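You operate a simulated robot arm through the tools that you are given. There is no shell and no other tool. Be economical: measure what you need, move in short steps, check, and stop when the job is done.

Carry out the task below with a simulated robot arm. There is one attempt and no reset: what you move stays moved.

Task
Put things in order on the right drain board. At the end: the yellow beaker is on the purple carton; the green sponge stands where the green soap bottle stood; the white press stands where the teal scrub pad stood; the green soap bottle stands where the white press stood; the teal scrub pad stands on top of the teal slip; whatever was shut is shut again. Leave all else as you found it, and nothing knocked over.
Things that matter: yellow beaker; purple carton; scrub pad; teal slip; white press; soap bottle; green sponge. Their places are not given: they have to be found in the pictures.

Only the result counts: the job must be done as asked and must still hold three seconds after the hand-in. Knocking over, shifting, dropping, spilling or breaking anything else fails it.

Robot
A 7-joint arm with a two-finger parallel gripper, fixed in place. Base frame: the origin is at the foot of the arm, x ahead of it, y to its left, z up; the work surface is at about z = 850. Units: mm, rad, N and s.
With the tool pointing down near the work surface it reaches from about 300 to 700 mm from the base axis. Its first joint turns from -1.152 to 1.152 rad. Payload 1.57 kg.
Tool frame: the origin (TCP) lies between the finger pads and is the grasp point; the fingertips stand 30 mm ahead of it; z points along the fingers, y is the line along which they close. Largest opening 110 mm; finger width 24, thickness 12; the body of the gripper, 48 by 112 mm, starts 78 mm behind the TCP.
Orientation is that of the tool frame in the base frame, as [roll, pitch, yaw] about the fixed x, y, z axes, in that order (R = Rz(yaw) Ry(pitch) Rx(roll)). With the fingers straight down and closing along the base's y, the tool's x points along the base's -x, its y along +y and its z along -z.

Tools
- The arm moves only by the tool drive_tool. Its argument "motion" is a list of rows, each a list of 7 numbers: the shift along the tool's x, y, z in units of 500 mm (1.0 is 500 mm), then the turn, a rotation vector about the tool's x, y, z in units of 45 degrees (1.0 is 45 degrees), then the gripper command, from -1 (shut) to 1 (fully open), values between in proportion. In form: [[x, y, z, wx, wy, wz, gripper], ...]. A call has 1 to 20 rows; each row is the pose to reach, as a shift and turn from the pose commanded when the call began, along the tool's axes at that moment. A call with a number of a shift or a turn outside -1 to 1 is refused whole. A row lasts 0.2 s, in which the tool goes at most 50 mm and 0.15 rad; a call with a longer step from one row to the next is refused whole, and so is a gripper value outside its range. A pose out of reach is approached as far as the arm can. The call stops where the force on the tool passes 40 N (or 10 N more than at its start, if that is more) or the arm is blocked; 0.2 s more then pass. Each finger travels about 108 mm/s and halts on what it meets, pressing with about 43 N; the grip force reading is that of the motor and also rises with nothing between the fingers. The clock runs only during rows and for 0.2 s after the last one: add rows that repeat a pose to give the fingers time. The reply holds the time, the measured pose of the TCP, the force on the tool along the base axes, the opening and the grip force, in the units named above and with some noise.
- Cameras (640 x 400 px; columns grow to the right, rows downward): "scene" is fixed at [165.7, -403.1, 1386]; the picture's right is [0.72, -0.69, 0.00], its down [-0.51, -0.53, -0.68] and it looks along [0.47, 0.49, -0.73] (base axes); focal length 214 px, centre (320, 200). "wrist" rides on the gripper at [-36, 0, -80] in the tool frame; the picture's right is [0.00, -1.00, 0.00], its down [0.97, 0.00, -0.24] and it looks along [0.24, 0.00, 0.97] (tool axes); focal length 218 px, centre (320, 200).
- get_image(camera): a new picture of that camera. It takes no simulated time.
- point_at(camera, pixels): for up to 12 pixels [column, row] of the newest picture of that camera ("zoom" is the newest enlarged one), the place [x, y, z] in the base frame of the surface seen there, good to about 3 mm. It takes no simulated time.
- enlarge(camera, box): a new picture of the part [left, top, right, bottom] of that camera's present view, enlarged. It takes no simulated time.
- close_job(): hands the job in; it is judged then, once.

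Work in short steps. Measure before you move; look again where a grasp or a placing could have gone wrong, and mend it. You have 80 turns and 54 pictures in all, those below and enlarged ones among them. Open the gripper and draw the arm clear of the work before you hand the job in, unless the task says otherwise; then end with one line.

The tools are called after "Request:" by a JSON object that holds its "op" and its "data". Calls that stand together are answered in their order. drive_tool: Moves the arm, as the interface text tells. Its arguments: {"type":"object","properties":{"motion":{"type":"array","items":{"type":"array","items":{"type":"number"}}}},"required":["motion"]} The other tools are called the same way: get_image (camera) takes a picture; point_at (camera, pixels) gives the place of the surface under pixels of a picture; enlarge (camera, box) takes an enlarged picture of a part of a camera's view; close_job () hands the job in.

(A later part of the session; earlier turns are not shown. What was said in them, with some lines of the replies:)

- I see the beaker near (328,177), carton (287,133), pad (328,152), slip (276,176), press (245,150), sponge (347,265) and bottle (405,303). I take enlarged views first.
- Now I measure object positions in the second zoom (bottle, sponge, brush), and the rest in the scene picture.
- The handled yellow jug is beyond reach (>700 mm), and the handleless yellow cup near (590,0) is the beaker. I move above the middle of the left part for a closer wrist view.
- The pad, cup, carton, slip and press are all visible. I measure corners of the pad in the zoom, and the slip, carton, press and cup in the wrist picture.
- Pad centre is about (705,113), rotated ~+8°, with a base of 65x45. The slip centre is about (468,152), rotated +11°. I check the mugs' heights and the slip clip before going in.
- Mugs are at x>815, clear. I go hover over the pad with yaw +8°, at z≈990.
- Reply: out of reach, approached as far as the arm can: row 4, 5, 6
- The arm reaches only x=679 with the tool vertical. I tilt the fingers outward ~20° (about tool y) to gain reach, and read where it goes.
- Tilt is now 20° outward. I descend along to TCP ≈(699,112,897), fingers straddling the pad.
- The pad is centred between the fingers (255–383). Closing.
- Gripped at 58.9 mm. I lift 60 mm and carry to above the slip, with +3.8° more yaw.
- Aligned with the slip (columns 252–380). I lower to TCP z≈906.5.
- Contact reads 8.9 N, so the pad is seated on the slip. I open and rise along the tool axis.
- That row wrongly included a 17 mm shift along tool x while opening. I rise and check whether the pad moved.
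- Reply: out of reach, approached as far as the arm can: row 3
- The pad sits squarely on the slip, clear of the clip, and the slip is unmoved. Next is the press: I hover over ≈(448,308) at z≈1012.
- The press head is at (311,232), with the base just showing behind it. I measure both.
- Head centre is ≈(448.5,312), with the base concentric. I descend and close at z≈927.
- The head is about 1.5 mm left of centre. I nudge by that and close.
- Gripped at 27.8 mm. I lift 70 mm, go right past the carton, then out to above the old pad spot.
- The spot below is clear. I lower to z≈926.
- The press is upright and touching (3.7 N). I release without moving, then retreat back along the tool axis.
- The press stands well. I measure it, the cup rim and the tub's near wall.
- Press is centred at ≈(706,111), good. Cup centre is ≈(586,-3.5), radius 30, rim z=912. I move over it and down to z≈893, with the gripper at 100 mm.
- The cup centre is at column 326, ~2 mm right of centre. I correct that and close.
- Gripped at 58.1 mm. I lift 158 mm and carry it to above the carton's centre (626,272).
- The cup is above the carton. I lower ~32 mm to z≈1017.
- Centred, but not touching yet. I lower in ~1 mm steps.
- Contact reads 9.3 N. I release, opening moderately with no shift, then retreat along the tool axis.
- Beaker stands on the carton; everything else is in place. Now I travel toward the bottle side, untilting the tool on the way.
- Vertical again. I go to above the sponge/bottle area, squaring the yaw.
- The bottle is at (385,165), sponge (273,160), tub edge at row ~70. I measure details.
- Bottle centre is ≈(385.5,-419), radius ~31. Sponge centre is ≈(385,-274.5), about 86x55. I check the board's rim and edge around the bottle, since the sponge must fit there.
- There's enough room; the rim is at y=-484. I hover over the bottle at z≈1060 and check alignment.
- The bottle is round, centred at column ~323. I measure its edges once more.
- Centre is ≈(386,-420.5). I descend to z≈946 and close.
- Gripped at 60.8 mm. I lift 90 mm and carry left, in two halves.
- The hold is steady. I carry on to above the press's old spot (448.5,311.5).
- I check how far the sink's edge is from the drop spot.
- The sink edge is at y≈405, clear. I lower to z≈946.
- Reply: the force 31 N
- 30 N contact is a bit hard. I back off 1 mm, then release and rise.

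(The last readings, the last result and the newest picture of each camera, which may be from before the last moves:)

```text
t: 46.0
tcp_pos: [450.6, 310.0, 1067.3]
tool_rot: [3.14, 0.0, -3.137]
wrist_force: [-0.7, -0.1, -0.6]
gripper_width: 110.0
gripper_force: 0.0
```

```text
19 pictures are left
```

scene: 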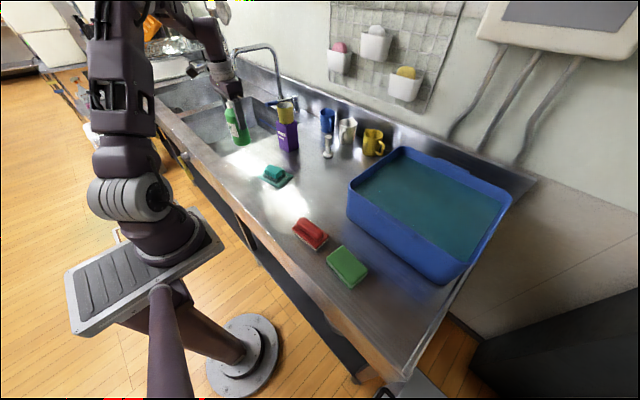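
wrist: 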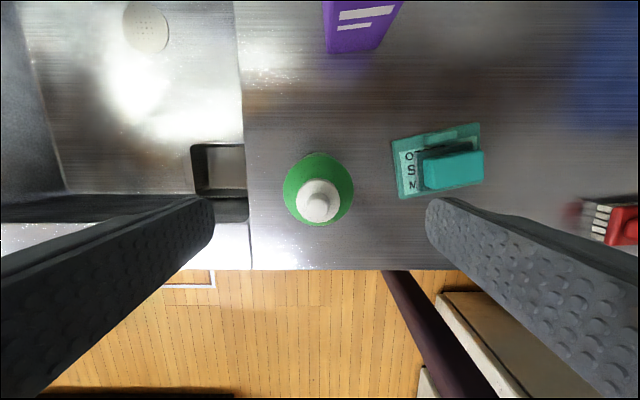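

The bottle stands at the press's spot. For the sponge I'll grip across its short side (along x), because the red brush is close on its left. I travel back while turning 45°.

Request:
{"op": "drive_tool", "data": {"motion": [[0, -0.05, -0.02, 0, 0, 0, 1], [0.005, -0.12, -0.02, 0, 0, 0.1, 1], [0.012, -0.2, -0.02, 0, 0, 0.22, 1], [0.02, -0.28, -0.02, 0, 0, 0.34, 1], [0.027, -0.36, -0.02, 0, 0, 0.46, 1], [0.034, -0.44, -0.02, 0, 0, 0.58, 1], [0.041, -0.52, -0.02, 0, 0, 0.7, 1], [0.048, -0.6, -0.02, 0, 0, 0.82, 1], [0.055, -0.68, -0.02, 0, 0, 0.94, 1], [0.06, -0.74, -0.02, 0, 0, 1, 1], [0.06, -0.74, -0.02, 0, 0, 1, 1]]}}

```text
t: 48.4
tcp_pos: [420.1, -59.3, 1078.4]
tool_rot: [3.14, -0.001, 2.359]
wrist_force: [-0.4, -0.6, 0.1]
gripper_width: 110.0
gripper_force: 0.1
```

I continue to above the sponge, turning another 45°.

Request:
{"op": "drive_tool", "data": {"motion": [[-0.03, -0.04, 0.006, 0, 0, 0.11, 1], [-0.06, -0.08, 0.012, 0, 0, 0.22, 1], [-0.09, -0.12, 0.018, 0, 0, 0.33, 1], [-0.12, -0.16, 0.024, 0, 0, 0.44, 1], [-0.15, -0.2, 0.03, 0, 0, 0.55, 1], [-0.18, -0.245, 0.036, 0, 0, 0.66, 1], [-0.21, -0.29, 0.042, 0, 0, 0.77, 1], [-0.24, -0.33, 0.05, 0, 0, 0.88, 1], [-0.254, -0.354, 0.056, 0, 0, 1, 1], [-0.254, -0.354, 0.056, 0, 0, 1, 1]]}}

Request:
{"op": "get_image", "data": {"camera": "wrist"}}

```text
t: 50.6
tcp_pos: [384.3, -274.7, 1050.5]
tool_rot: [3.141, 0.0, 1.573]
wrist_force: [0.0, -0.4, 0.1]
gripper_width: 109.9
gripper_force: 0.1
```

```text
18 pictures are left
```

wrist: 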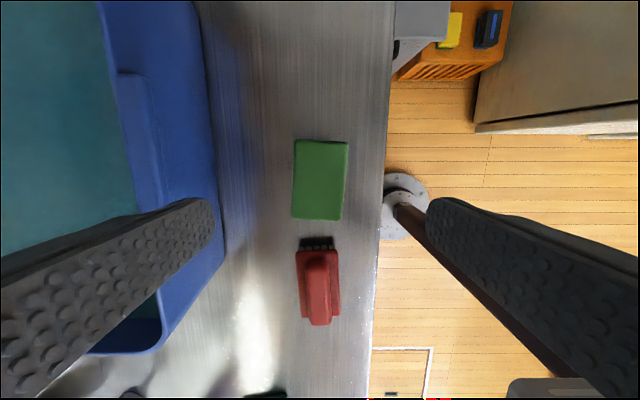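

The sponge is at (320,180). I measure its top corners.

Request:
{"op": "point_at", "data": {"camera": "wrist", "pixels": [[298, 142], [345, 145], [338, 217], [294, 215], [320, 180], [318, 250], [210, 190], [380, 200]]}}

```text
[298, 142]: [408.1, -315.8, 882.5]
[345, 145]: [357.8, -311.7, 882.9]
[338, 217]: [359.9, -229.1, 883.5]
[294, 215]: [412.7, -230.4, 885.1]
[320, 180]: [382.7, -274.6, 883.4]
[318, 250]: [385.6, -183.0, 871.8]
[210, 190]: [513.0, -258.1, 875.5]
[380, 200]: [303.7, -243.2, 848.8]
```

Sponge centre is ≈(384.5,-273), yaw ≈-2.8°. I fine-turn and descend to z≈887.

Request:
{"op": "drive_tool", "data": {"motion": [[0.003, 0, 0.07, 0, 0, 0.065, 1], [0.003, 0, 0.14, 0, 0, 0.065, 1], [0.003, 0, 0.21, 0, 0, 0.065, 1], [0.003, 0, 0.28, 0, 0, 0.065, 1], [0.003, 0, 0.327, 0, 0, 0.065, 1], [0.003, 0, 0.327, 0, 0, 0.065, 1]]}}

Request:
{"op": "get_image", "data": {"camera": "wrist"}}

```text
t: 52.0
tcp_pos: [384.3, -270.8, 886.0]
tool_rot: [3.141, -0.001, 1.522]
wrist_force: [-0.2, -0.5, 0.1]
gripper_width: 110.1
gripper_force: 0.0
```

```text
17 pictures are left
```

wrist: 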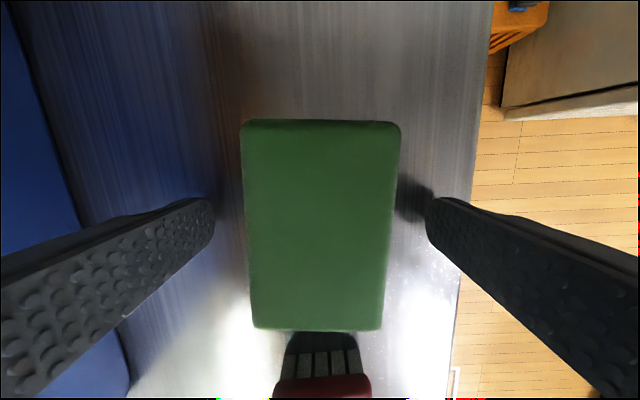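

Well aligned (240–400, centred at 319). Closing.

Request:
{"op": "drive_tool", "data": {"motion": [[0, 0, 0, 0, 0, 0, 0.5], [0, 0, 0, 0, 0, 0, 0.1], [0, 0, 0, 0, 0, 0, -0.3], [0, 0, 0, 0, 0, 0, -0.6], [0, 0, 0, 0, 0, 0, -0.6]]}}

```text
t: 53.2
tcp_pos: [383.8, -271.6, 886.0]
tool_rot: [3.141, 0.0, 1.523]
wrist_force: [0.5, 0.0, -0.2]
gripper_width: 60.7
gripper_force: 43.0
```

Gripped at 60.7 mm. I lift 30 mm, move to the bottle's old spot (386,-420.5) and lower to just above the board.

Request:
{"op": "drive_tool", "data": {"motion": [[0, 0, -0.03, 0, 0, 0, -0.6], [0, 0, -0.06, 0, 0, 0, -0.6], [-0.07, 0.004, -0.06, 0, 0, 0, -0.6], [-0.145, 0.008, -0.06, 0, 0, 0, -0.6], [-0.22, 0.013, -0.06, 0, 0, 0, -0.6], [-0.295, 0.017, -0.06, 0, 0, 0, -0.6], [-0.295, 0.017, -0.06, 0, 0, 0, -0.6], [-0.295, 0.017, -0.03, 0, 0, 0, -0.6], [-0.295, 0.017, -0.006, 0, 0, 0, -0.6], [-0.295, 0.017, -0.006, 0, 0, 0, -0.6]]}}

Request:
{"op": "enlarge", "data": {"camera": "scene", "box": [290, 210, 482, 330]}}

```text
t: 55.4
tcp_pos: [385.8, -420.3, 887.9]
tool_rot: [3.142, 0.001, 1.523]
wrist_force: [-0.4, 0.2, 0.1]
gripper_width: 60.7
gripper_force: 43.2
```

```text
3.33 times, centred on (386, 270) of scene
```

zoom: 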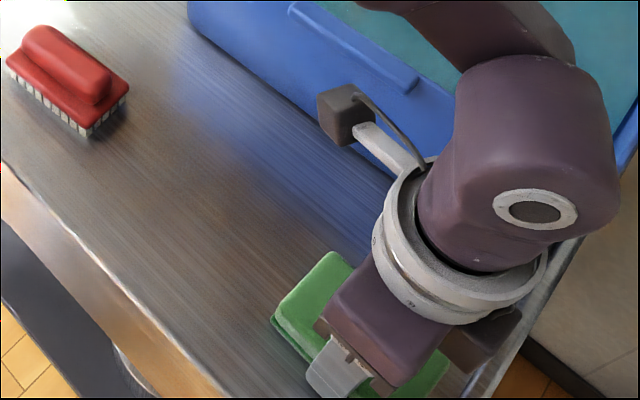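

I lower the last ~3 mm to contact.

Request:
{"op": "drive_tool", "data": {"motion": [[0, 0, 0.003, 0, 0, 0, -0.6], [0, 0, 0.005, 0, 0, 0, -0.6], [0, 0, 0.006, 0, 0, 0, -0.6], [0, 0, 0.006, 0, 0, 0, -0.6]]}}

```text
t: 56.4
tcp_pos: [385.5, -421.1, 885.7]
tool_rot: [3.138, 0.001, 1.521]
wrist_force: [1.6, 3.8, 21.4]
gripper_width: 60.6
gripper_force: 42.9
```

Contact reads 21 N. I ease off 1 mm, release without moving, then rise.

Request:
{"op": "drive_tool", "data": {"motion": [[0, 0, -0.002, 0, 0, 0, -0.6], [0, 0, -0.002, 0, 0, 0, 0.2], [0, 0, -0.002, 0, 0, 0, 0.6], [0, 0, -0.002, 0, 0, 0, 1], [0, 0, -0.002, 0, 0, 0, 1], [0, 0, -0.09, 0, 0, 0, 1], [0, 0, -0.18, 0, 0, 0, 1], [0, 0, -0.27, 0, 0, 0, 1], [0, 0, -0.36, 0, 0, 0, 1], [0, 0, -0.45, 0, 0, 0, 1], [0, 0, -0.45, 0, 0, 0, 1]]}}

Request:
{"op": "get_image", "data": {"camera": "wrist"}}

Request:
{"op": "get_image", "data": {"camera": "scene"}}

```text
t: 58.8
tcp_pos: [386.0, -421.2, 1109.3]
tool_rot: [-3.14, 0.001, 1.523]
wrist_force: [0.6, -0.8, 0.2]
gripper_width: 110.0
gripper_force: 0.1
```

```text
15 pictures are left
```

wrist: 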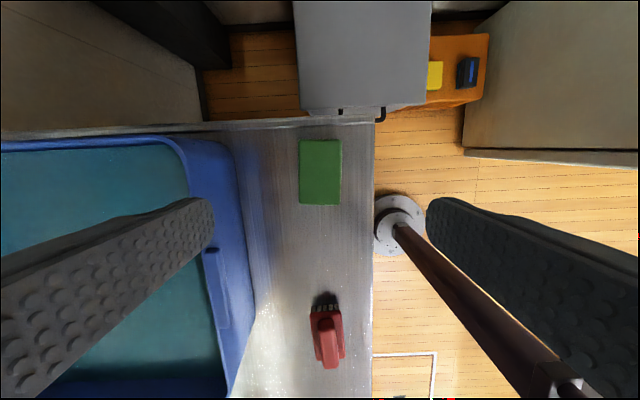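

```text
14 pictures are left
```

scene: 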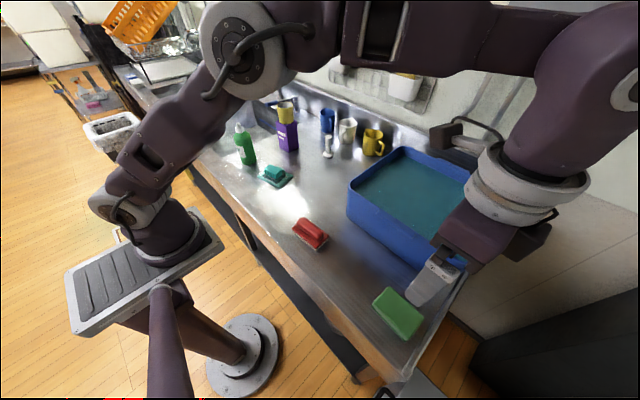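

All five are placed. I verify the sponge and the left group with points and a zoom.

Request:
{"op": "point_at", "data": {"camera": "wrist", "pixels": [[301, 142], [339, 142], [338, 203], [301, 203], [320, 172]]}}

Request:
{"op": "point_at", "data": {"camera": "scene", "pixels": [[239, 126], [247, 160], [328, 137], [274, 172], [310, 233]]}}

Request:
{"op": "enlarge", "data": {"camera": "scene", "box": [220, 90, 400, 202]}}

```text
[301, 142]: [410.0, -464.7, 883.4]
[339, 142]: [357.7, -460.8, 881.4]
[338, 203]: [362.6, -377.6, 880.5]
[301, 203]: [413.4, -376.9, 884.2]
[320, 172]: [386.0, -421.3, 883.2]
```

```text
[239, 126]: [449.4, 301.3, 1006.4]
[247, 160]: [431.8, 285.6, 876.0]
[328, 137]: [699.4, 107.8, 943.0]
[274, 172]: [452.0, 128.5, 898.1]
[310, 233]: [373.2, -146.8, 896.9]
```

```text
3.56 times, centred on (310, 146) of scene
```

zoom: 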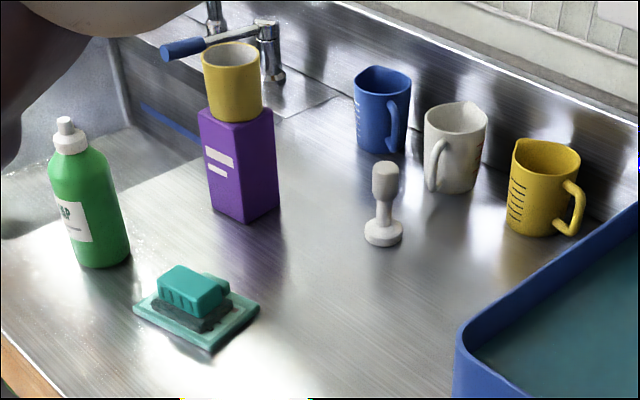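

Every item is at its target, upright, and nothing else has moved. Nothing was opened, and the arm is clear with the gripper open, so I hand in.

Request:
{"op": "close_job", "data": {}}

```text
The job is handed in.
```

The drain board is in order and handed in: all five items are at their places and upright. Nothing else moved, and nothing had been opened, so nothing needed shutting.
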